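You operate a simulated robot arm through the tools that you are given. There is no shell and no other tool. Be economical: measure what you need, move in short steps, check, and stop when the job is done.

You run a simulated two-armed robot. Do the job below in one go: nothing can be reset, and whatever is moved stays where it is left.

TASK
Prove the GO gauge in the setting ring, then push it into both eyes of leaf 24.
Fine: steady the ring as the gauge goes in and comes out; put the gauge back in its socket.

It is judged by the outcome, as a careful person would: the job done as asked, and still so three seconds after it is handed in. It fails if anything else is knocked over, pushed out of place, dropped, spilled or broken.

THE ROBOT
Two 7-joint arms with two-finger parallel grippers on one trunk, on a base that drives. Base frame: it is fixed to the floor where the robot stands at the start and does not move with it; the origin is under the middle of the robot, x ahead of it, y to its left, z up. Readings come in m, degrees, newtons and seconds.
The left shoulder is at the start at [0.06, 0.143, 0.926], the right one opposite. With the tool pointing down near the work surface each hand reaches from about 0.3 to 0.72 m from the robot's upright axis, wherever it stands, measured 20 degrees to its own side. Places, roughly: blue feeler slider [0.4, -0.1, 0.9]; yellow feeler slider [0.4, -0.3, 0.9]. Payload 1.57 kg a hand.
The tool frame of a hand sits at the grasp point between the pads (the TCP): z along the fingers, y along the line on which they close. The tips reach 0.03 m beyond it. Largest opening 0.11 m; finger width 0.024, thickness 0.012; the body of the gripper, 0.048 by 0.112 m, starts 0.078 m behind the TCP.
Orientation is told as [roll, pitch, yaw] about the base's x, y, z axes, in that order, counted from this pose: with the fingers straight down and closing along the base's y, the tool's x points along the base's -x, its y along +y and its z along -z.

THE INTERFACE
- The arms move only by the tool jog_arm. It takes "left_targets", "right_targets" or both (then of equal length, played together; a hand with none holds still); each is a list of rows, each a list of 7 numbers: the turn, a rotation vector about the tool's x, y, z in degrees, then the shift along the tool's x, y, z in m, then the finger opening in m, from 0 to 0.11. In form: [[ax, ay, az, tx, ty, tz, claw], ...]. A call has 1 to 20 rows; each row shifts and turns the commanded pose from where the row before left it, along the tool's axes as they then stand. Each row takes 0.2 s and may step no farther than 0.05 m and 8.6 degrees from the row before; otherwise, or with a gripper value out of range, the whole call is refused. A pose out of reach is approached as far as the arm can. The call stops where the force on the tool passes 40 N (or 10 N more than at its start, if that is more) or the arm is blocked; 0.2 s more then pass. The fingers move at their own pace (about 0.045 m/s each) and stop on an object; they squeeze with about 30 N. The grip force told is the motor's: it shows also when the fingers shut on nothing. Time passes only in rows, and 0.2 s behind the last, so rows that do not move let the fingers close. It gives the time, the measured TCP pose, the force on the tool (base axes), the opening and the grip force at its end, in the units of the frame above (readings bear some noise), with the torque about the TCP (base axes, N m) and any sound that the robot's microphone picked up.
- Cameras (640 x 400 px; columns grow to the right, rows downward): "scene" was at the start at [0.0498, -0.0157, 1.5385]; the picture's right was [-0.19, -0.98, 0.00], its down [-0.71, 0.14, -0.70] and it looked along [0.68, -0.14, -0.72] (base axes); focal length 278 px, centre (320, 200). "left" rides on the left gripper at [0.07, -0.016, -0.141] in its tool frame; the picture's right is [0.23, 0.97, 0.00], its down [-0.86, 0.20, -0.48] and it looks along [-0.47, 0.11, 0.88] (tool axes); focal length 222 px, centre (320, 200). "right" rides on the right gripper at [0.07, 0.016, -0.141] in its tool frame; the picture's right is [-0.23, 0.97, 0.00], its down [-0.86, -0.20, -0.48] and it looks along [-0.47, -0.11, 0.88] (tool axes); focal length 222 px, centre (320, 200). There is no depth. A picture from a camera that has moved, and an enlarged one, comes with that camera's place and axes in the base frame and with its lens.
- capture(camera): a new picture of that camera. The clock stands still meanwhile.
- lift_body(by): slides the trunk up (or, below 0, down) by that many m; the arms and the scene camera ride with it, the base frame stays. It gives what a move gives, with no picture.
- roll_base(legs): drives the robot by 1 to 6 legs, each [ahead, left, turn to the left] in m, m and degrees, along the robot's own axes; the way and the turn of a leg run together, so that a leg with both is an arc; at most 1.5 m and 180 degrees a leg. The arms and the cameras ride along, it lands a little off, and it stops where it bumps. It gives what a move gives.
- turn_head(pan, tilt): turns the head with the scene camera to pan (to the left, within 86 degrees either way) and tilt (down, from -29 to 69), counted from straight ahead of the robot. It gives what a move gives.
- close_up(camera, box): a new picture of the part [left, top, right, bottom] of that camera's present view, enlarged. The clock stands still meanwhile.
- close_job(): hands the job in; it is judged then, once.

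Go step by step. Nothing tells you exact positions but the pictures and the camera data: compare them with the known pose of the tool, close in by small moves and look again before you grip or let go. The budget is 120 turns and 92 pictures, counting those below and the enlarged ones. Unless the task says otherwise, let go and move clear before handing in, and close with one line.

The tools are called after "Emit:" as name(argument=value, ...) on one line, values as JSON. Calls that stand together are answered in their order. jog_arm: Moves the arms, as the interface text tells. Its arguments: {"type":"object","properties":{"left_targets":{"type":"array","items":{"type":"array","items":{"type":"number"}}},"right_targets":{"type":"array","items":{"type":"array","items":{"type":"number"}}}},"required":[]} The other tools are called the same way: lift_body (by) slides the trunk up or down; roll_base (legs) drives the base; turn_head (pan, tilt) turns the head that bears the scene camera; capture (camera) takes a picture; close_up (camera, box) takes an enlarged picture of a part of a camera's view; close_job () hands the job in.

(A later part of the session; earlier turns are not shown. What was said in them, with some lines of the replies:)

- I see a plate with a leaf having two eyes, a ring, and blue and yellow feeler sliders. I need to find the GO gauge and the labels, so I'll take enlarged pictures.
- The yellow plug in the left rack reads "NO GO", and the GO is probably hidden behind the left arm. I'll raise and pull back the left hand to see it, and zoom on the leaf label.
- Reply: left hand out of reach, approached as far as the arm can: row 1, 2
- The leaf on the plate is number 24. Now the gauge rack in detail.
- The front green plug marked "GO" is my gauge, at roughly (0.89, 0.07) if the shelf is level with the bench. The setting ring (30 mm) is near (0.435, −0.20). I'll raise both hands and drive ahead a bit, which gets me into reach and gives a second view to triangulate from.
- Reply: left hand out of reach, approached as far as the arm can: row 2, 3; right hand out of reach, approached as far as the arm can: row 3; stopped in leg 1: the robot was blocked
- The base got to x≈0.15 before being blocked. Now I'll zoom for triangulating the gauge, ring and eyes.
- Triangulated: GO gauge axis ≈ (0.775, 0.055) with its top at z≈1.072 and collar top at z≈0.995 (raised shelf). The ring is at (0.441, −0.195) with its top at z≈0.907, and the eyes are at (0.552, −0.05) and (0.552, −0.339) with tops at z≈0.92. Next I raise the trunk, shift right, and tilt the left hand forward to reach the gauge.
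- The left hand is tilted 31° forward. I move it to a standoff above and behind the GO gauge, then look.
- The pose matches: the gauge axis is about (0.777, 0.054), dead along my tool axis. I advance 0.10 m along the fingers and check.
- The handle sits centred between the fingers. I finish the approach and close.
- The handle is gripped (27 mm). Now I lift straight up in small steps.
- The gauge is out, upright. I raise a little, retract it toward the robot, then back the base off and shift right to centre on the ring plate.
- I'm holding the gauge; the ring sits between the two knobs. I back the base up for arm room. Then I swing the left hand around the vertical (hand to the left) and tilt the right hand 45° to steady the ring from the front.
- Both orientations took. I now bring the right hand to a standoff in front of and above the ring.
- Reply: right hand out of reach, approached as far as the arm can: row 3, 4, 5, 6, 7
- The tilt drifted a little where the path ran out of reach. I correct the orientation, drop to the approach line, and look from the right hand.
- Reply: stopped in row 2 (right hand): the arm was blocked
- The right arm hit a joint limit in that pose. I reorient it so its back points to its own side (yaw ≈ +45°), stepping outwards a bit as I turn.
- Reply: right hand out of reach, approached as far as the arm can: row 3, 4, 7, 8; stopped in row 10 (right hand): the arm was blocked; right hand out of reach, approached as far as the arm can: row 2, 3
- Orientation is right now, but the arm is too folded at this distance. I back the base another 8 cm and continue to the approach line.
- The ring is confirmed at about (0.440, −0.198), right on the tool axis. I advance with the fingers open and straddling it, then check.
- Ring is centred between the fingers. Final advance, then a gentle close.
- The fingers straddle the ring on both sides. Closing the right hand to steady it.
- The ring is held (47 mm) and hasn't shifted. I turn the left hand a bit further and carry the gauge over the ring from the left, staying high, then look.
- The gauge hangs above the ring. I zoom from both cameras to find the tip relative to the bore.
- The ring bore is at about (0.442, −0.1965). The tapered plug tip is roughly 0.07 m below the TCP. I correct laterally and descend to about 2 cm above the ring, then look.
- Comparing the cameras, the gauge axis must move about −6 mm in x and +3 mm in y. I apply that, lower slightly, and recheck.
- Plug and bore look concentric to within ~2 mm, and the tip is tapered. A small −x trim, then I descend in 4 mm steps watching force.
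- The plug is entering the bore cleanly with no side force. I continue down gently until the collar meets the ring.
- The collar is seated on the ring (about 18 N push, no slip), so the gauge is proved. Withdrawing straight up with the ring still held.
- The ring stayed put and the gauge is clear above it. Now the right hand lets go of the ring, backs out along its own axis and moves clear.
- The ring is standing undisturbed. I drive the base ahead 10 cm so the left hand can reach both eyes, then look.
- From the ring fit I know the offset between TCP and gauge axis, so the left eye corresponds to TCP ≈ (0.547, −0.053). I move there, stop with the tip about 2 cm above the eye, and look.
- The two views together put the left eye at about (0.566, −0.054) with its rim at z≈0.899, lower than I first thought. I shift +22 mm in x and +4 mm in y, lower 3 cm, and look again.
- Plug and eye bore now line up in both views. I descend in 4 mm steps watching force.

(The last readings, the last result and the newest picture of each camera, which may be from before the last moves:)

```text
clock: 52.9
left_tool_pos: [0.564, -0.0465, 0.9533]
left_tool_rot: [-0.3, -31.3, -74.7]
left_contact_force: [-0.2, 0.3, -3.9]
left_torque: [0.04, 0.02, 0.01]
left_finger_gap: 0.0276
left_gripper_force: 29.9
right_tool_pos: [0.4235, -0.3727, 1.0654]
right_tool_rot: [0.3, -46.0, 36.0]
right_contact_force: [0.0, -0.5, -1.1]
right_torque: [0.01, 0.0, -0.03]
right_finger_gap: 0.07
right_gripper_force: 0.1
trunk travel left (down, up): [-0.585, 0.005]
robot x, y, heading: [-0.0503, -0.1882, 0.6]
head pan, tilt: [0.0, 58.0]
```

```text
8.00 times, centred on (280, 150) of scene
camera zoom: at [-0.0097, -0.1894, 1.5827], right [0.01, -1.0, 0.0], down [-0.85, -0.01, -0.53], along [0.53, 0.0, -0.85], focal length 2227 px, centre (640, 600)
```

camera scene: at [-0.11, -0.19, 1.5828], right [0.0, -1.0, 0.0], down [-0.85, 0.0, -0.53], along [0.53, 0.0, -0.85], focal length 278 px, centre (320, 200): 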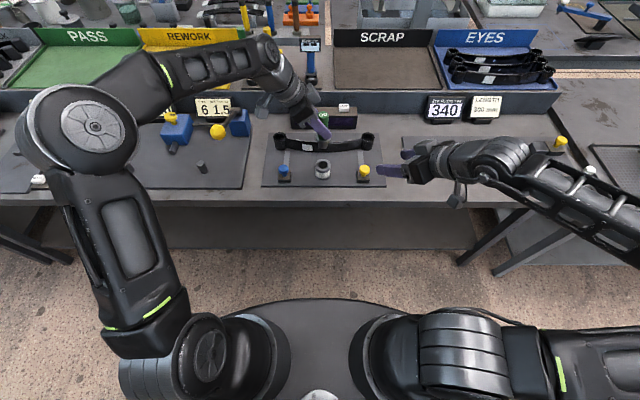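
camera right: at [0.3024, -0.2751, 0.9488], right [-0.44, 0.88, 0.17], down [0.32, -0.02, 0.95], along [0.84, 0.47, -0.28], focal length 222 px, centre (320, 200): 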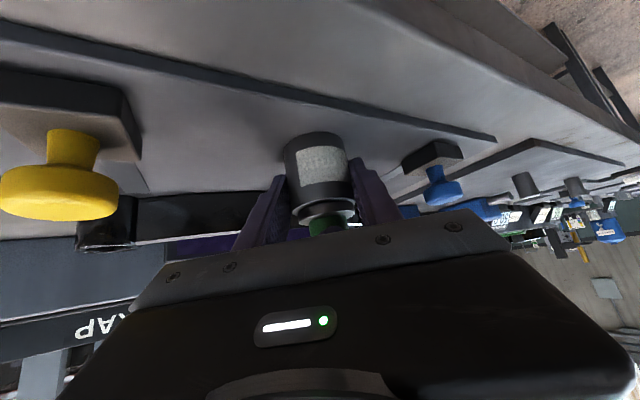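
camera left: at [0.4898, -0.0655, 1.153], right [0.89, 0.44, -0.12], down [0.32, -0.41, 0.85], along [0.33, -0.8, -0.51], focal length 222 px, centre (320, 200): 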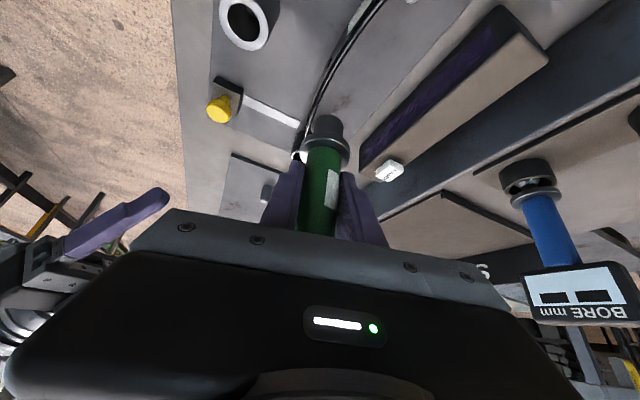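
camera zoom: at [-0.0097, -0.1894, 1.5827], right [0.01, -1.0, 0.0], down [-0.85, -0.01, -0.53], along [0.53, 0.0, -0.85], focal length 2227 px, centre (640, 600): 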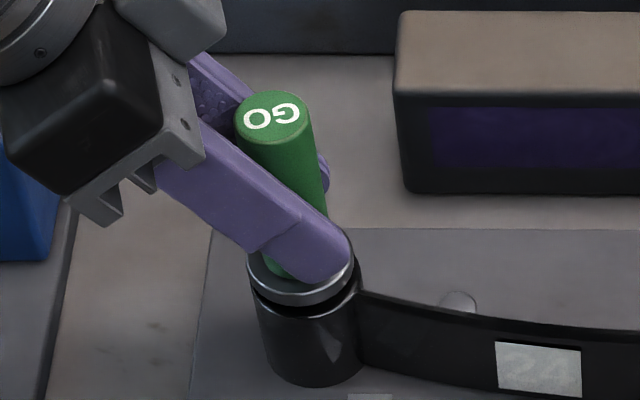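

Nearly seated. The last few millimetres go down gently until contact.

Emit:
jog_arm(left_targets=[[0, 0, 0, 0.001, 0, 0.0017, 0.015], [0, 0, 0, 0.001, 0, 0.0017, 0.015], [0, 0, 0, 0.0008, 0, 0.0013, 0.015], [0, 0, 0, 0, 0, 0, 0.015]])

```text
clock: 53.9
left_tool_pos: [0.5633, -0.0453, 0.951]
left_tool_rot: [-0.1, -31.4, -74.6]
left_contact_force: [3.1, 2.0, 5.7]
left_torque: [0.25, -0.14, -0.07]
left_finger_gap: 0.0274
left_gripper_force: 29.7
right_tool_pos: [0.4226, -0.3724, 1.0646]
right_tool_rot: [0.2, -45.8, 36.1]
right_contact_force: [0.2, 0.4, 1.0]
right_torque: [-0.03, -0.03, -0.03]
right_finger_gap: 0.0702
right_gripper_force: 0.0
trunk travel left (down, up): [-0.585, 0.005]
robot x, y, heading: [-0.0493, -0.1936, 0.3]
head pan, tilt: [0.0, 58.0]
```

Emit:
close_up(camera="scene", box=[265, 140, 305, 172])

```text
12.50 times, centred on (285, 156) of scene
camera zoom: at [-0.0102, -0.1894, 1.5829], right [0.01, -1.0, 0.0], down [-0.85, -0.01, -0.53], along [0.53, 0.0, -0.85], focal length 3480 px, centre (758, 750)
```

zoom: 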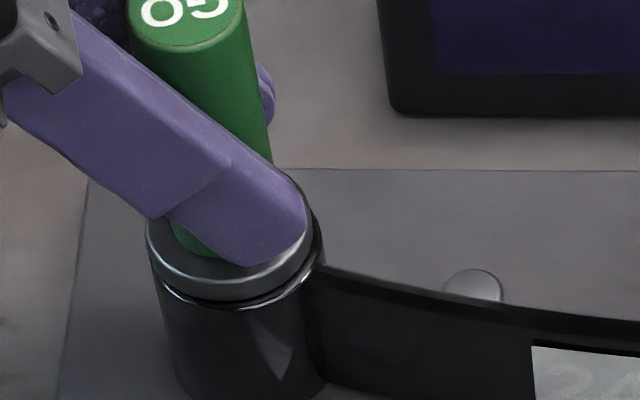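

The collar looks to be on the eye rim. One more light press confirms it.

Emit:
jog_arm(left_targets=[[0, 0, 0, 0.0007, 0, 0.0012, 0.015], [0, 0, 0, 0, 0, 0, 0.015]])

```text
clock: 54.5
left_tool_pos: [0.5649, -0.0481, 0.9493]
left_tool_rot: [0.0, -31.4, -74.7]
left_contact_force: [4.8, 3.5, 20.5]
left_torque: [0.47, 0.04, -0.01]
left_finger_gap: 0.0272
left_gripper_force: 30.6
right_tool_pos: [0.4225, -0.3728, 1.0661]
right_tool_rot: [0.2, -45.9, 36.0]
right_contact_force: [-0.3, 0.0, 0.5]
right_torque: [0.0, 0.01, 0.0]
right_finger_gap: 0.07
right_gripper_force: 0.0
trunk travel left (down, up): [-0.585, 0.005]
robot x, y, heading: [-0.0507, -0.1843, 0.4]
head pan, tilt: [0.0, 58.0]
```

Seated firmly in the first eye. Withdrawing slowly straight up and checking that the leaf stays put.

Emit:
jog_arm(left_targets=[[0, 0, 0, -0.0016, 0, -0.0026, 0.015], [0, 0, 0, -0.0021, 0, -0.0034, 0.015], [0, 0, 0, -0.0026, 0, -0.0043, 0.015], [0, 0, 0, -0.0042, 0, -0.0068, 0.015], [0, 0, 0, -0.0052, 0, -0.0085, 0.015], [0, 0, 0, -0.0078, 0, -0.0128, 0.015], [0, 0, 0, -0.0104, 0, -0.0171, 0.015], [0, 0, 0, 0, 0, 0, 0.015]])

Emit:
close_up(camera="scene", box=[240, 110, 400, 210])

```text
clock: 56.3
left_tool_pos: [0.564, -0.0458, 1.0122]
left_tool_rot: [-0.3, -31.4, -74.7]
left_contact_force: [-0.4, -0.4, -1.8]
left_torque: [0.04, 0.01, -0.02]
left_finger_gap: 0.027
left_gripper_force: 30.0
right_tool_pos: [0.4236, -0.3725, 1.0656]
right_tool_rot: [0.2, -45.9, 36.0]
right_contact_force: [-0.4, -0.3, 0.2]
right_torque: [0.01, -0.02, 0.01]
right_finger_gap: 0.0698
right_gripper_force: 0.2
trunk travel left (down, up): [-0.585, 0.005]
robot x, y, heading: [-0.0488, -0.1912, 0.7]
head pan, tilt: [0.0, 58.0]
```

```text
4.00 times, centred on (320, 160) of scene
camera zoom: at [-0.0095, -0.1893, 1.5827], right [0.01, -1.0, 0.0], down [-0.85, -0.01, -0.53], along [0.53, 0.0, -0.85], focal length 1114 px, centre (320, 360)
```

zoom: 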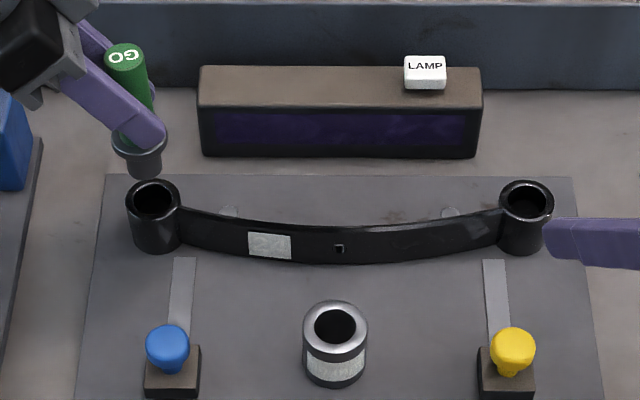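

The leaf hasn't moved. I move the right hand further aside while carrying the gauge over to the right eye (about −0.297 m in y).

Emit:
jog_arm(left_targets=[[0, 0, 0, 0, 0, 0, 0.015], [0, 0, 0, -0.0318, -0.0093, 0.0167, 0.015], [0, 0, 0, -0.0318, -0.0093, 0.0167, 0.015], [0, 0, 0, -0.0318, -0.0093, 0.0167, 0.015], [0, 0, 0, -0.0318, -0.0093, 0.0167, 0.015], [0, 0, 0, -0.0318, -0.0093, 0.0167, 0.015], [0, 0, 0, -0.0318, -0.0093, 0.0167, 0.015], [0, 0, 0, -0.0318, -0.0094, 0.0167, 0.015], [0, 0, 0, -0.0318, -0.0094, 0.0167, 0.015], [0, 0, 0, 0, 0, 0, 0.015]], right_targets=[[0, 0, 0, 0.0167, -0.0324, -0.0167, 0.07], [0, 0, 0, 0.0167, -0.0324, -0.0167, 0.07], [0, 0, 0, 0.0167, -0.0324, -0.0167, 0.07], [0, 0, 0, 0.0167, -0.0324, -0.0167, 0.07], [0, 0, 0, 0, 0, 0, 0.07], [0, 0, 0, 0, 0, 0, 0.07], [0, 0, 0, 0, 0, 0, 0.07], [0, 0, 0, 0, 0, 0, 0.07], [0, 0, 0, 0, 0, 0, 0.07], [0, 0, 0, 0, 0, 0, 0.07]])

Emit:
close_up(camera="left", box=[270, 50, 380, 130])

Emit:
close_up(camera="scene", box=[340, 115, 400, 175])

```text
clock: 58.5
left_tool_pos: [0.5681, -0.3409, 1.0274]
left_tool_rot: [-0.4, -31.4, -74.9]
left_contact_force: [0.2, 0.4, -3.8]
left_torque: [0.04, -0.03, 0.0]
left_finger_gap: 0.0269
left_gripper_force: 30.1
right_tool_pos: [0.4211, -0.41, 1.0713]
right_tool_rot: [0.1, -45.7, 35.7]
right_contact_force: [-0.1, 0.9, 0.0]
right_torque: [0.0, 0.0, -0.04]
right_finger_gap: 0.0701
right_gripper_force: 0.0
right hand out of reach, approached as far as the arm can: row 1, 2, 3, 4
trunk travel left (down, up): [-0.585, 0.005]
robot x, y, heading: [-0.0503, -0.1906, 0.3]
head pan, tilt: [0.0, 58.0]
```

```text
5.00 times, centred on (325, 90) of left
camera zoom: at [0.5173, -0.2188, 1.1131], right [0.89, 0.44, -0.12], down [0.32, -0.41, 0.85], along [0.33, -0.8, -0.51], focal length 1111 px, centre (295, 750)
```

zoom: 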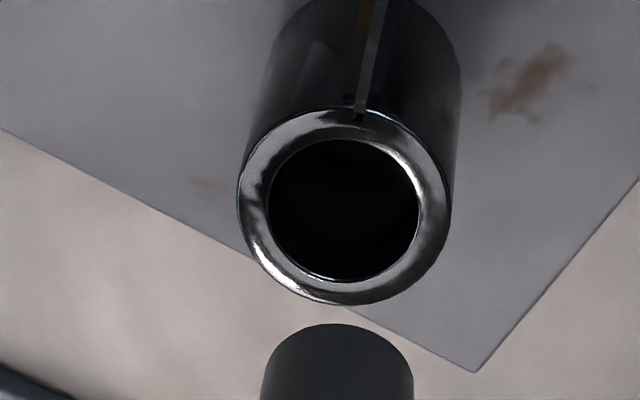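

```text
6.67 times, centred on (370, 145) of scene
camera zoom: at [-0.0098, -0.1889, 1.5827], right [0.01, -1.0, 0.0], down [-0.85, -0.01, -0.53], along [0.53, 0.0, -0.85], focal length 1856 px, centre (-13, 567)
```

zoom: 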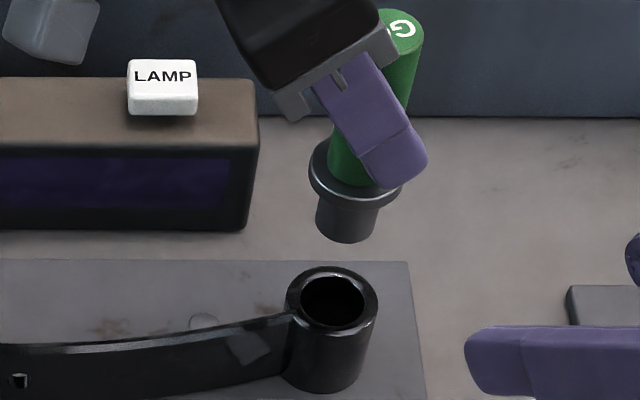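

A small correction is needed over the right eye: about −5 mm in x and +1 mm in y. I apply it, lower 3.5 cm and look again.

Emit:
jog_arm(left_targets=[[0, 0, 0, 0.0021, -0.0043, -0.0012, 0.015], [0, 0, 0, 0.0091, 0, 0.015, 0.015], [0, 0, 0, 0.0091, 0, 0.015, 0.015], [0, 0, 0, 0, 0, 0, 0.015]])

Emit:
close_up(camera="left", box=[270, 50, 380, 130])

Emit:
close_up(camera="scene", box=[340, 115, 400, 175])

```text
clock: 59.5
left_tool_pos: [0.5618, -0.344, 0.9939]
left_tool_rot: [-0.2, -31.4, -74.7]
left_contact_force: [-0.7, 0.3, -3.1]
left_torque: [-0.01, 0.03, 0.02]
left_finger_gap: 0.0273
left_gripper_force: 29.7
right_tool_pos: [0.4193, -0.4096, 1.0708]
right_tool_rot: [0.1, -45.8, 35.6]
right_contact_force: [-0.3, 0.3, -0.5]
right_torque: [-0.01, -0.02, 0.04]
right_finger_gap: 0.0699
right_gripper_force: 0.1
trunk travel left (down, up): [-0.585, 0.005]
robot x, y, heading: [-0.0497, -0.1858, 0.4]
head pan, tilt: [0.0, 58.0]
```

```text
5.00 times, centred on (325, 90) of left
camera zoom: at [0.5112, -0.2202, 1.0792], right [0.89, 0.44, -0.12], down [0.32, -0.41, 0.85], along [0.33, -0.8, -0.51], focal length 1111 px, centre (295, 750)
```

zoom: 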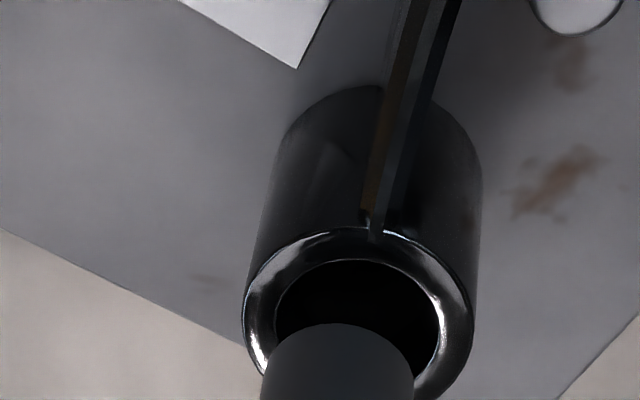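

```text
6.67 times, centred on (370, 145) of scene
camera zoom: at [-0.0097, -0.1897, 1.5827], right [0.01, -1.0, 0.0], down [-0.85, -0.01, -0.53], along [0.53, 0.0, -0.85], focal length 1856 px, centre (-13, 567)
```

zoom: 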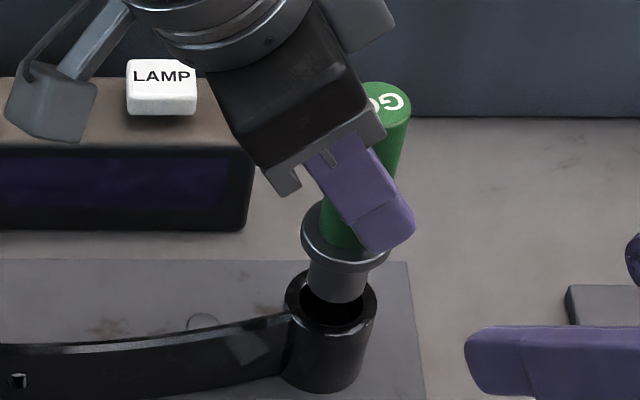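

Nearly aligned: +2 mm in x, then I descend in 4 mm steps.

Emit:
jog_arm(left_targets=[[0, 0, 0, -0.0005, 0.0022, 0.0003, 0.015], [0, 0, 0, 0.0021, 0, 0.0034, 0.015], [0, 0, 0, 0.0021, 0, 0.0034, 0.015], [0, 0, 0, 0.0021, 0, 0.0034, 0.015], [0, 0, 0, 0.0021, 0, 0.0034, 0.015], [0, 0, 0, 0.0021, 0, 0.0034, 0.015], [0, 0, 0, 0, 0, 0, 0.015]])

Emit:
close_up(camera="left", box=[270, 60, 380, 140])

```text
clock: 61.1
left_tool_pos: [0.5631, -0.3432, 0.9753]
left_tool_rot: [-0.3, -31.2, -74.7]
left_contact_force: [-0.7, 0.6, -2.6]
left_torque: [0.0, 0.01, 0.04]
left_finger_gap: 0.027
left_gripper_force: 29.5
right_tool_pos: [0.4208, -0.4105, 1.071]
right_tool_rot: [0.2, -45.7, 35.7]
right_contact_force: [0.0, -0.7, -0.2]
right_torque: [-0.02, 0.02, 0.02]
right_finger_gap: 0.0699
right_gripper_force: 0.0
trunk travel left (down, up): [-0.585, 0.005]
robot x, y, heading: [-0.0489, -0.1893, 0.3]
head pan, tilt: [0.0, 58.0]
```

```text
5.00 times, centred on (325, 100) of left
camera zoom: at [0.5139, -0.2196, 1.0606], right [0.89, 0.44, -0.12], down [0.32, -0.41, 0.85], along [0.33, -0.8, -0.51], focal length 1111 px, centre (295, 700)
```

zoom: 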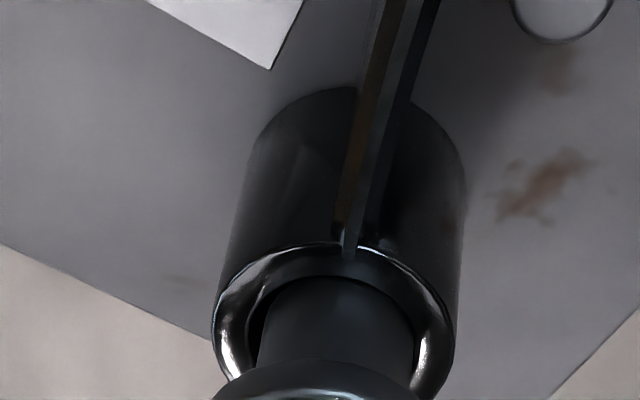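

Concentric in the bore. Continuing down toward the rim.

Emit:
jog_arm(left_targets=[[0, 0, 0, 0.0021, 0, 0.0034, 0.015], [0, 0, 0, 0.0021, 0, 0.0034, 0.015], [0, 0, 0, 0.0021, 0, 0.0034, 0.015], [0, 0, 0, 0.0021, 0, 0.0034, 0.015], [0, 0, 0, 0.0021, 0, 0.0034, 0.015], [0, 0, 0, 0.0012, 0, 0.002, 0.015], [0, 0, 0, 0, 0, 0, 0.015]])

```text
clock: 62.7
left_tool_pos: [0.5633, -0.3421, 0.9529]
left_tool_rot: [-0.2, -31.3, -74.7]
left_contact_force: [-0.6, -3.1, -1.7]
left_torque: [-0.14, 0.06, -0.01]
left_finger_gap: 0.027
left_gripper_force: 29.8
right_tool_pos: [0.4194, -0.4104, 1.0711]
right_tool_rot: [0.2, -45.8, 35.7]
right_contact_force: [-0.3, -0.4, -1.4]
right_torque: [0.02, -0.01, 0.0]
right_finger_gap: 0.07
right_gripper_force: 0.2
trunk travel left (down, up): [-0.585, 0.005]
robot x, y, heading: [-0.0521, -0.1908, 0.6]
head pan, tilt: [0.0, 58.0]
```

Emit:
jog_arm(left_targets=[[0, 0, 0, 0.0002, 0, 0.0012, 0.015], [0, 0, 0, 0.0008, 0, 0.0014, 0.015], [0, 0, 0, 0.0008, 0, 0.0013, 0.015], [0, 0, 0, 0, 0, 0, 0.015]])

Emit:
close_up(camera="scene", box=[340, 130, 400, 175])

```text
clock: 63.7
left_tool_pos: [0.5647, -0.3416, 0.951]
left_tool_rot: [-0.1, -31.2, -74.7]
left_contact_force: [0.1, -2.8, 0.1]
left_torque: [-0.08, -0.07, -0.03]
left_finger_gap: 0.027
left_gripper_force: 30.3
right_tool_pos: [0.42, -0.4102, 1.0704]
right_tool_rot: [0.2, -45.7, 35.7]
right_contact_force: [0.2, 0.5, 0.0]
right_torque: [-0.02, 0.03, 0.02]
right_finger_gap: 0.0702
right_gripper_force: 0.0
trunk travel left (down, up): [-0.585, 0.005]
robot x, y, heading: [-0.0495, -0.1884, 0.2]
head pan, tilt: [0.0, 58.0]
```

```text
8.89 times, centred on (370, 152) of scene
camera zoom: at [-0.01, -0.1899, 1.5828], right [0.01, -1.0, 0.0], down [-0.85, -0.01, -0.53], along [0.53, 0.01, -0.85], focal length 2475 px, centre (-124, 622)
```

zoom: 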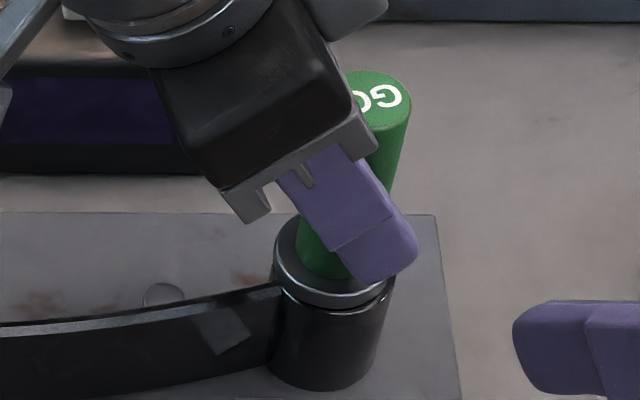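

Seated or within a millimetre; a last light press confirms it.

Emit:
jog_arm(left_targets=[[0, 0, 0, 0.0006, 0, 0.0012, 0.015], [0, 0, 0, 0.0005, 0, 0.0009, 0.015], [0, 0, 0, 0, 0, 0, 0.015]])

```text
clock: 64.5
left_tool_pos: [0.5635, -0.3424, 0.9502]
left_tool_rot: [-0.1, -31.6, -74.8]
left_contact_force: [-2.7, 0.5, 19.2]
left_torque: [0.4, 0.13, 0.05]
left_finger_gap: 0.0271
left_gripper_force: 30.4
right_tool_pos: [0.4184, -0.4095, 1.0715]
right_tool_rot: [0.1, -45.8, 35.8]
right_contact_force: [-0.4, -0.5, 0.4]
right_torque: [-0.01, -0.02, 0.03]
right_finger_gap: 0.07
right_gripper_force: 0.0
trunk travel left (down, up): [-0.585, 0.005]
robot x, y, heading: [-0.0498, -0.188, 0.4]
head pan, tilt: [0.0, 58.0]
```

Seated in the second eye (about 22 N). Withdrawing straight up, slowly at first.

Emit:
jog_arm(left_targets=[[0, 0, 0, -0.0016, 0, -0.0026, 0.015], [0, 0, 0, -0.0021, 0, -0.0034, 0.015], [0, 0, 0, -0.0026, 0, -0.0043, 0.015], [0, 0, 0, -0.0042, 0, -0.0068, 0.015], [0, 0, 0, -0.0052, 0, -0.0085, 0.015], [0, 0, 0, -0.0078, 0, -0.0128, 0.015], [0, 0, 0, -0.0104, 0, -0.0171, 0.015], [0, 0, 0, -0.0104, 0, -0.0171, 0.015], [0, 0, 0, -0.0104, 0, -0.0171, 0.015], [0, 0, 0, -0.0104, 0, -0.0171, 0.015], [0, 0, 0, 0, 0, 0, 0.015]])

Emit:
capture(camera="scene")

```text
clock: 66.9
left_tool_pos: [0.5657, -0.3438, 1.0715]
left_tool_rot: [-0.2, -31.1, -74.8]
left_contact_force: [-0.1, -0.8, -2.6]
left_torque: [0.01, 0.0, -0.01]
left_finger_gap: 0.027
left_gripper_force: 29.5
right_tool_pos: [0.4209, -0.4102, 1.0707]
right_tool_rot: [0.2, -45.9, 35.7]
right_contact_force: [-0.3, 0.5, -0.3]
right_torque: [0.02, 0.0, 0.01]
right_finger_gap: 0.07
right_gripper_force: 0.1
trunk travel left (down, up): [-0.585, 0.005]
robot x, y, heading: [-0.0515, -0.191, 0.8]
head pan, tilt: [0.0, 58.0]
```

```text
18 pictures are left
camera scene: at [-0.0095, -0.1896, 1.5827], right [0.01, -1.0, 0.0], down [-0.85, -0.01, -0.53], along [0.53, 0.0, -0.85], focal length 278 px, centre (320, 200)
```

scene: 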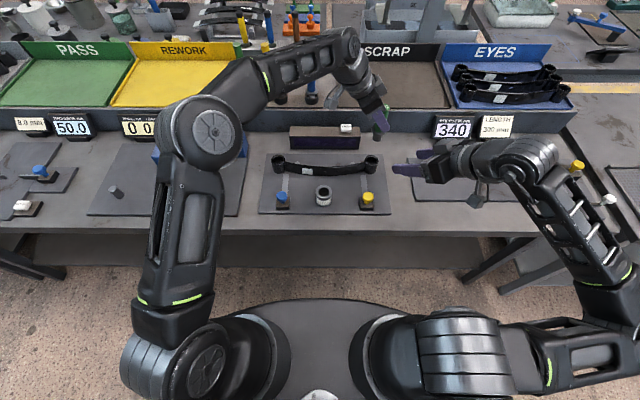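

Leaf, ring and knobs are all in place. Now I raise the gauge and bring it back left while turning the hand back to its pick-up orientation. Then I drive to the rack.

Emit:
jog_arm(left_targets=[[0, 0, 0, 0.0288, -0.0066, -0.0292, 0.015], [0, 0, 0, 0.0288, -0.0066, -0.0292, 0.015], [0, 0, 0, 0.0288, -0.0066, -0.0292, 0.015], [0, 0, 0, 0.0288, -0.0066, -0.0292, 0.015], [0, 0, 0, 0.0288, -0.0066, -0.0292, 0.015], [0, 0, 0, 0.0288, -0.0066, -0.0292, 0.015], [-4.34, 0, -7.18, 0, 0, 0, 0.015], [-4.34, 0, -7.18, 0, 0, 0, 0.015], [-4.34, 0, -7.18, 0, 0, 0, 0.015], [-4.34, 0, -7.18, 0, 0, 0, 0.015], [-4.34, 0, -7.18, 0, 0, 0, 0.015], [-4.34, 0, -7.18, 0, 0, 0, 0.015], [-4.34, 0, -7.18, 0, 0, 0, 0.015], [-4.34, 0, -7.18, 0, 0, 0, 0.015], [-4.34, 0, -7.18, 0, 0, 0, 0.015], [0, 0, 0, 0, 0, 0, 0.015]])

```text
clock: 70.3
left_tool_pos: [0.464, -0.1242, 1.1322]
left_tool_rot: [-0.2, -30.9, 0.8]
left_contact_force: [-0.3, 0.1, -2.6]
left_torque: [0.0, 0.03, 0.02]
left_finger_gap: 0.027
left_gripper_force: 29.7
right_tool_pos: [0.4208, -0.4109, 1.0708]
right_tool_rot: [0.2, -45.8, 35.7]
right_contact_force: [0.5, -0.2, -0.5]
right_torque: [-0.03, 0.0, 0.01]
right_finger_gap: 0.0699
right_gripper_force: 0.0
trunk travel left (down, up): [-0.585, 0.005]
robot x, y, heading: [-0.0485, -0.1917, 0.5]
head pan, tilt: [0.0, 58.0]
```

Emit:
roll_base(legs=[[0, 0.1, -0.4], [0.16, 0, 0]])

Emit:
capture(camera="scene")

```text
clock: 72.5
left_tool_pos: [0.6244, -0.0247, 1.1311]
left_tool_rot: [-0.1, -30.8, 0.1]
left_contact_force: [0.4, -0.1, -2.3]
left_torque: [0.02, 0.05, -0.01]
left_finger_gap: 0.0273
left_gripper_force: 30.0
right_tool_pos: [0.5756, -0.3125, 1.0693]
right_tool_rot: [0.3, -45.7, 35.1]
right_contact_force: [-0.3, -0.3, -0.6]
right_torque: [-0.02, 0.02, 0.01]
right_finger_gap: 0.0698
right_gripper_force: 0.0
trunk travel left (down, up): [-0.585, 0.005]
robot x, y, heading: [0.1059, -0.0848, 0.2]
head pan, tilt: [0.0, 58.0]
```

```text
17 pictures are left
camera scene: at [0.1495, -0.0863, 1.5827], right [0.0, -1.0, 0.0], down [-0.85, 0.0, -0.53], along [0.53, 0.0, -0.85], focal length 278 px, centre (320, 200)
```

scene: 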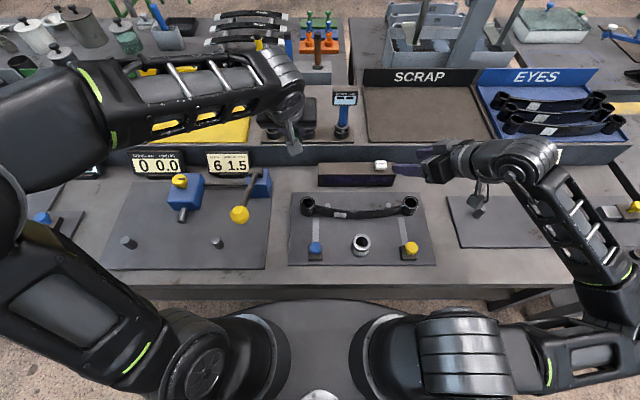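

Emit:
roll_base(legs=[[0.033, 0, 0]])

Emit:
turn_head(pan=0, tilt=46)

```text
clock: 73.3
left_tool_pos: [0.6576, -0.025, 1.1315]
left_tool_rot: [-0.2, -30.8, 0.1]
left_contact_force: [0.3, -0.2, -2.8]
left_torque: [0.02, 0.05, 0.0]
left_finger_gap: 0.0269
left_gripper_force: 30.0
right_tool_pos: [0.6087, -0.3115, 1.0707]
right_tool_rot: [0.2, -45.6, 34.9]
right_contact_force: [0.3, -0.1, 0.0]
right_torque: [-0.04, 0.03, -0.01]
right_finger_gap: 0.0698
right_gripper_force: 0.1
trunk travel left (down, up): [-0.585, 0.005]
robot x, y, heading: [0.1397, -0.0854, -0.0]
head pan, tilt: [0.0, 58.0]
```

```text
clock: 74.0
left_tool_pos: [0.6564, -0.026, 1.1306]
left_tool_rot: [-0.2, -30.8, 0.0]
left_contact_force: [0.2, 0.1, -3.1]
left_torque: [0.02, 0.02, -0.01]
left_finger_gap: 0.0273
left_gripper_force: 30.1
right_tool_pos: [0.6077, -0.3127, 1.0707]
right_tool_rot: [0.3, -45.8, 35.1]
right_contact_force: [0.7, -0.9, 0.2]
right_torque: [0.01, 0.03, 0.0]
right_finger_gap: 0.0697
right_gripper_force: 0.0
trunk travel left (down, up): [-0.585, 0.005]
robot x, y, heading: [0.1446, -0.0836, -0.1]
head pan, tilt: [0.0, 46.0]
```

Emit:
jog_arm(left_targets=[[0, 0, 0, 0, 0.0405, 0, 0.015], [0, 0, 0, 0, 0.0405, 0, 0.015], [0, 0, 0, -0.0339, 0, 0.0202, 0.015], [0, 0, 0, -0.0339, 0, 0.0202, 0.015], [0, 0, 0, -0.0339, 0, 0.0202, 0.015], [0, 0, 0, 0, 0, 0, 0.015]])

Emit:
close_up(camera="left", box=[270, 50, 380, 150])

Emit:
close_up(camera="scene", box=[180, 80, 320, 190])

```text
clock: 75.5
left_tool_pos: [0.7741, 0.0555, 1.1307]
left_tool_rot: [-0.2, -30.9, 0.0]
left_contact_force: [0.0, -0.5, -2.5]
left_torque: [0.0, 0.01, -0.01]
left_finger_gap: 0.027
left_gripper_force: 29.9
right_tool_pos: [0.6072, -0.312, 1.071]
right_tool_rot: [0.2, -45.8, 35.1]
right_contact_force: [0.8, -0.4, -0.4]
right_torque: [-0.03, -0.03, -0.03]
right_finger_gap: 0.0698
right_gripper_force: 0.1
trunk travel left (down, up): [-0.585, 0.005]
robot x, y, heading: [0.1387, -0.0877, -0.0]
head pan, tilt: [0.0, 46.0]
```

```text
4.00 times, centred on (325, 100) of left
camera zoom: at [0.6406, 0.0381, 1.2169], right [-0.2, 0.97, -0.12], down [0.49, 0.2, 0.85], along [0.85, 0.11, -0.51], focal length 888 px, centre (300, 600)
```

zoom: 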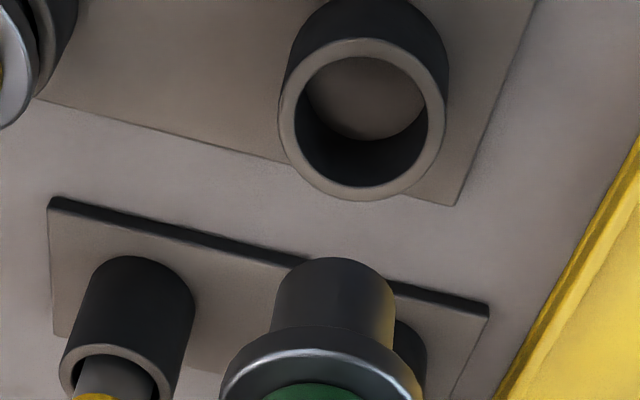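

```text
3.64 times, centred on (250, 135) of scene
camera zoom: at [0.191, -0.086, 1.5985], right [0.0, -1.0, 0.0], down [-0.72, 0.0, -0.69], along [0.69, 0.0, -0.72], focal length 1012 px, centre (574, 436)
```

zoom: 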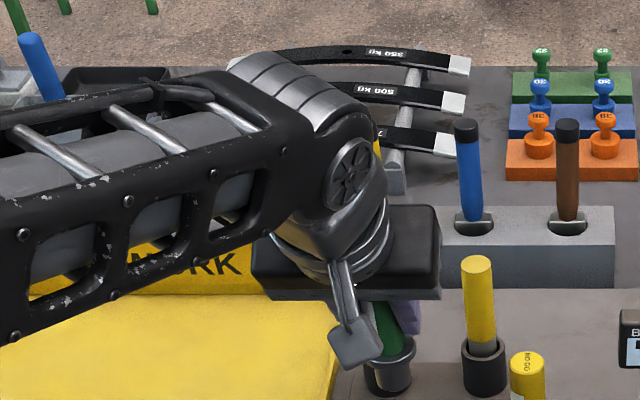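

The socket lies right below the gauge in the left view. I descend 6 cm and check.

Emit:
jog_arm(left_targets=[[0, 0, 0, 0.0077, 0, 0.0129, 0.015], [0, 0, 0, 0.0077, 0, 0.0129, 0.015], [0, 0, 0, 0.0077, 0, 0.0129, 0.015], [0, 0, 0, 0.0052, 0, 0.0086, 0.015], [0, 0, 0, 0, 0, 0, 0.015]])

Emit:
close_up(camera="left", box=[270, 50, 380, 150])

Emit:
close_up(camera="scene", box=[240, 150, 320, 200])

```text
clock: 76.7
left_tool_pos: [0.7735, 0.0535, 1.0768]
left_tool_rot: [-0.2, -30.9, 0.1]
left_contact_force: [-1.0, -0.2, -3.6]
left_torque: [0.0, 0.05, 0.03]
left_finger_gap: 0.0272
left_gripper_force: 29.7
right_tool_pos: [0.6081, -0.3128, 1.0714]
right_tool_rot: [0.2, -45.8, 35.1]
right_contact_force: [-0.6, -1.3, -0.2]
right_torque: [-0.03, -0.01, 0.01]
right_finger_gap: 0.07
right_gripper_force: 0.0
trunk travel left (down, up): [-0.585, 0.005]
robot x, y, heading: [0.1399, -0.0841, -0.0]
head pan, tilt: [0.0, 46.0]
```

```text
4.00 times, centred on (325, 100) of left
camera zoom: at [0.6413, 0.0378, 1.1619], right [-0.2, 0.97, -0.12], down [0.49, 0.2, 0.85], along [0.85, 0.11, -0.52], focal length 888 px, centre (300, 600)
```

zoom: 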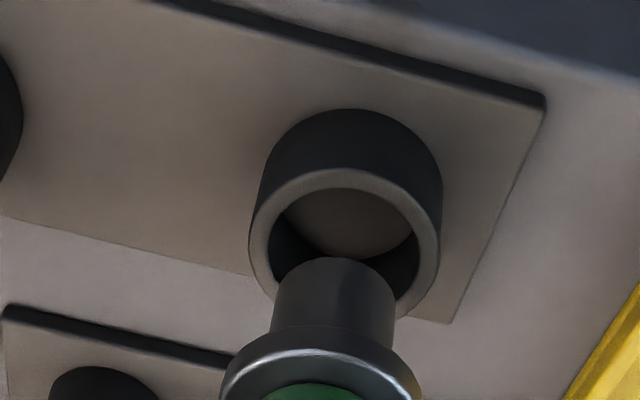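

```text
8.00 times, centred on (280, 175) of scene
camera zoom: at [0.192, -0.0863, 1.5984], right [0.0, -1.0, 0.0], down [-0.72, 0.0, -0.69], along [0.69, 0.0, -0.72], focal length 2227 px, centre (640, 400)
```

zoom: 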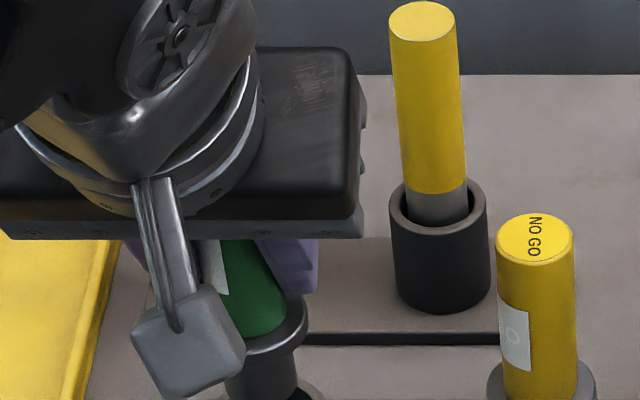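

Aligned within about 1 mm, with generous clearance in the socket. I descend in 5 mm steps.

Emit:
jog_arm(left_targets=[[0, 0, 0, -0.0009, 0.0006, 0.0005, 0.015], [0, 0, 0, 0.0026, 0, 0.0043, 0.015], [0, 0, 0, 0.0026, 0, 0.0043, 0.015], [0, 0, 0, 0.0026, 0, 0.0043, 0.015], [0, 0, 0, 0.0026, 0, 0.0043, 0.015], [0, 0, 0, 0.0026, 0, 0.0043, 0.015], [0, 0, 0, 0.0026, 0, 0.0043, 0.015], [0, 0, 0, 0.0026, 0, 0.0043, 0.015], [0, 0, 0, 0, 0, 0, 0.015]])

Emit:
close_up(camera="left", box=[230, 60, 390, 160])

```text
clock: 78.7
left_tool_pos: [0.7757, 0.0545, 1.0407]
left_tool_rot: [-0.2, -31.0, 0.1]
left_contact_force: [-0.4, 0.0, -1.8]
left_torque: [-0.01, 0.02, 0.0]
left_finger_gap: 0.0272
left_gripper_force: 29.6
right_tool_pos: [0.6072, -0.3117, 1.0705]
right_tool_rot: [0.2, -45.8, 35.2]
right_contact_force: [0.4, 0.3, -0.3]
right_torque: [0.03, 0.02, -0.02]
right_finger_gap: 0.07
right_gripper_force: 0.0
trunk travel left (down, up): [-0.585, 0.005]
robot x, y, heading: [0.1418, -0.0885, 0.1]
head pan, tilt: [0.0, 46.0]
```

```text
4.00 times, centred on (310, 110) of left
camera zoom: at [0.6424, 0.0382, 1.1271], right [-0.2, 0.97, -0.12], down [0.49, 0.2, 0.85], along [0.85, 0.11, -0.51], focal length 888 px, centre (360, 560)
```

zoom: 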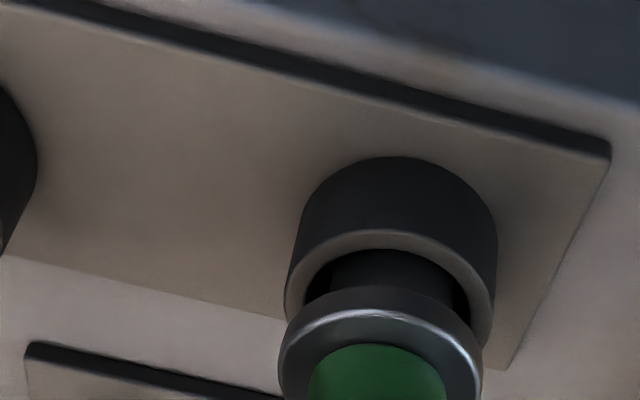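

The plug is in the socket, centred and with no force. A few more millimetres until it rests.

Emit:
jog_arm(left_targets=[[0, 0, 0, 0.001, 0, 0.0017, 0.015], [0, 0, 0, 0.001, 0, 0.0017, 0.015], [0, 0, 0, 0.0008, 0, 0.0013, 0.015], [0, 0, 0, 0, 0, 0, 0.015]])

```text
clock: 79.7
left_tool_pos: [0.7753, 0.0564, 1.0367]
left_tool_rot: [-0.1, -30.9, 0.0]
left_contact_force: [-0.2, -0.1, -1.8]
left_torque: [-0.03, 0.02, 0.03]
left_finger_gap: 0.0273
left_gripper_force: 29.9
right_tool_pos: [0.6073, -0.3109, 1.0702]
right_tool_rot: [0.1, -45.8, 35.1]
right_contact_force: [0.7, 0.6, 0.8]
right_torque: [-0.02, 0.02, 0.0]
right_finger_gap: 0.0702
right_gripper_force: 0.0
trunk travel left (down, up): [-0.585, 0.005]
robot x, y, heading: [0.1389, -0.0864, 0.0]
head pan, tilt: [0.0, 46.0]
```

Emit:
jog_arm(left_targets=[[0, 0, 0, 0.0007, 0, 0.0011, 0.015], [0, 0, 0, 0.0005, 0, 0.0009, 0.015], [0, 0, 0, 0, 0, 0, 0.015]])

```text
clock: 80.5
left_tool_pos: [0.7737, 0.056, 1.0357]
left_tool_rot: [-0.2, -31.0, 0.0]
left_contact_force: [-0.5, 1.6, 5.3]
left_torque: [0.23, -0.02, 0.03]
left_finger_gap: 0.0271
left_gripper_force: 29.3
right_tool_pos: [0.6065, -0.3121, 1.0709]
right_tool_rot: [0.2, -45.8, 35.2]
right_contact_force: [-0.3, 0.7, 0.4]
right_torque: [0.0, -0.01, -0.02]
right_finger_gap: 0.07
right_gripper_force: 0.0
trunk travel left (down, up): [-0.585, 0.005]
robot x, y, heading: [0.1391, -0.0851, -0.0]
head pan, tilt: [0.0, 46.0]
```

It rests on the socket floor at the original height. I open the fingers and back out along the tool axis.

Emit:
jog_arm(left_targets=[[0, 0, 0, 0, 0, 0, 0.033], [0, 0, 0, 0, 0, 0, 0.045], [0, 0, 0, 0, 0, 0, 0.06], [0, 0, 0, 0, 0, 0, 0.07], [0, 0, 0, 0, 0, 0, 0.07]])

Emit:
close_up(camera="left", box=[230, 60, 390, 220])

```text
clock: 81.7
left_tool_pos: [0.7742, 0.0555, 1.0343]
left_tool_rot: [-0.2, -31.0, 0.2]
left_contact_force: [-0.3, -0.1, -0.4]
left_torque: [0.0, -0.01, 0.02]
left_finger_gap: 0.07
left_gripper_force: 0.1
right_tool_pos: [0.6081, -0.3111, 1.0692]
right_tool_rot: [0.2, -45.9, 35.1]
right_contact_force: [0.0, -0.5, -0.3]
right_torque: [0.03, 0.0, 0.02]
right_finger_gap: 0.0697
right_gripper_force: 0.0
trunk travel left (down, up): [-0.585, 0.005]
robot x, y, heading: [0.1437, -0.0839, -0.2]
head pan, tilt: [0.0, 46.0]
```

```text
2.50 times, centred on (310, 140) of left
camera zoom: at [0.6419, 0.0387, 1.1199], right [-0.2, 0.97, -0.12], down [0.49, 0.2, 0.85], along [0.85, 0.11, -0.51], focal length 555 px, centre (345, 350)
```

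zoom: 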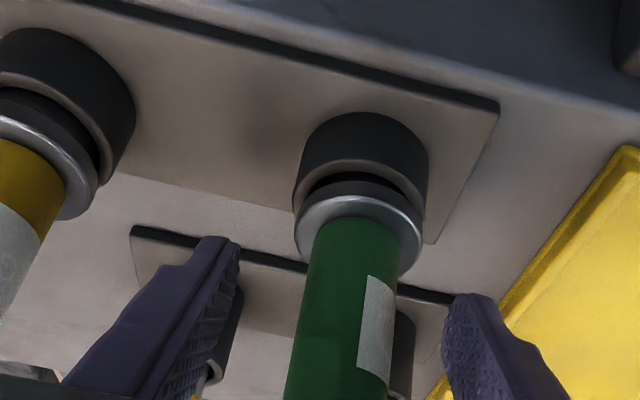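

The gauge stands in its socket just as it did at the start. Backing out now.

Emit:
jog_arm(left_targets=[[0, 0, 0, 0, 0, -0.02, 0.07], [0, 0, 0, 0, 0, -0.03, 0.07], [0, 0, 0, 0, 0, -0.035, 0.07], [0, 0, 0, 0, 0, -0.035, 0.07], [0, 0, 0, 0.03, 0, -0.018, 0.07], [0, 0, 0, 0.03, 0, -0.018, 0.07], [0, 0, 0, 0.03, 0, -0.018, 0.07], [0, 0, 0, 0.03, 0, -0.018, 0.07], [0, 0, 0, 0, 0, 0, 0.07]])

Emit:
roll_base(legs=[[-0.12, 0, 0]])

Emit:
capture(camera="scene")

```text
clock: 83.7
left_tool_pos: [0.5734, 0.0521, 1.1339]
left_tool_rot: [-0.2, -30.9, 0.1]
left_contact_force: [-0.6, 0.5, 0.4]
left_torque: [-0.01, 0.0, 0.02]
left_finger_gap: 0.07
left_gripper_force: 0.0
right_tool_pos: [0.6089, -0.312, 1.0703]
right_tool_rot: [0.2, -45.8, 35.0]
right_contact_force: [-1.1, -1.4, 0.2]
right_torque: [0.0, 0.0, 0.01]
right_finger_gap: 0.07
right_gripper_force: 0.0
trunk travel left (down, up): [-0.585, 0.005]
robot x, y, heading: [0.141, -0.0882, 0.0]
head pan, tilt: [0.0, 46.0]
```

```text
clock: 84.9
left_tool_pos: [0.4511, 0.0535, 1.1339]
left_tool_rot: [-0.2, -31.0, 0.1]
left_contact_force: [-0.3, -0.3, -0.7]
left_torque: [0.0, -0.02, 0.03]
left_finger_gap: 0.0699
left_gripper_force: 0.0
right_tool_pos: [0.4867, -0.312, 1.0716]
right_tool_rot: [0.3, -45.9, 35.0]
right_contact_force: [0.1, 0.3, 0.3]
right_torque: [-0.01, 0.01, 0.02]
right_finger_gap: 0.07
right_gripper_force: 0.0
trunk travel left (down, up): [-0.585, 0.005]
robot x, y, heading: [0.0209, -0.0902, -0.2]
head pan, tilt: [0.0, 46.0]
```

```text
10 pictures are left
camera scene: at [0.0698, -0.0861, 1.5985], right [0.0, -1.0, 0.0], down [-0.72, 0.0, -0.7], along [0.7, 0.0, -0.72], focal length 278 px, centre (320, 200)
```

scene: 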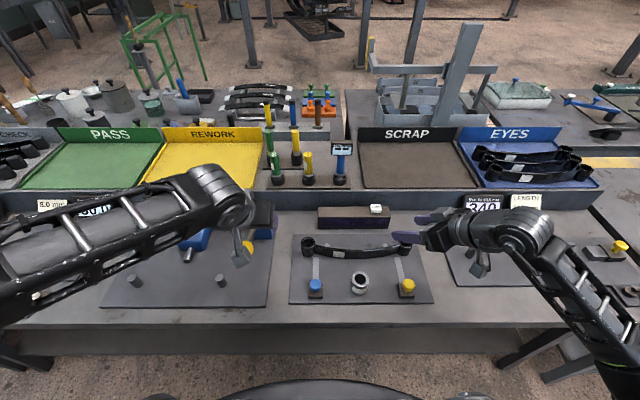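

Emit:
close_up(camera="scene", box=[240, 110, 440, 310])

```text
2.00 times, centred on (340, 210) of scene
camera zoom: at [0.0698, -0.0861, 1.5985], right [0.0, -1.0, 0.0], down [-0.72, 0.0, -0.7], along [0.7, 0.0, -0.72], focal length 557 px, centre (280, 180)
```

zoom: 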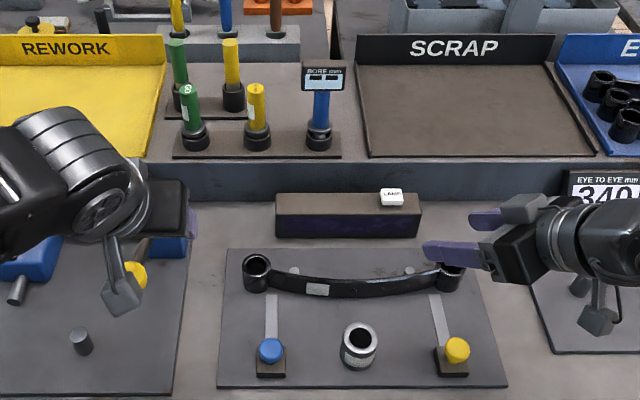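

The GO gauge is back in its socket. The ring, the leaf, the sliders and everything else stand where they were, and both hands are clear.

Emit:
close_job()

```text
The job is handed in.
```

I proved the GO gauge in the steadied setting ring, seated it to its collar in both eyes of leaf 24, and put it back in its socket with everything else undisturbed.
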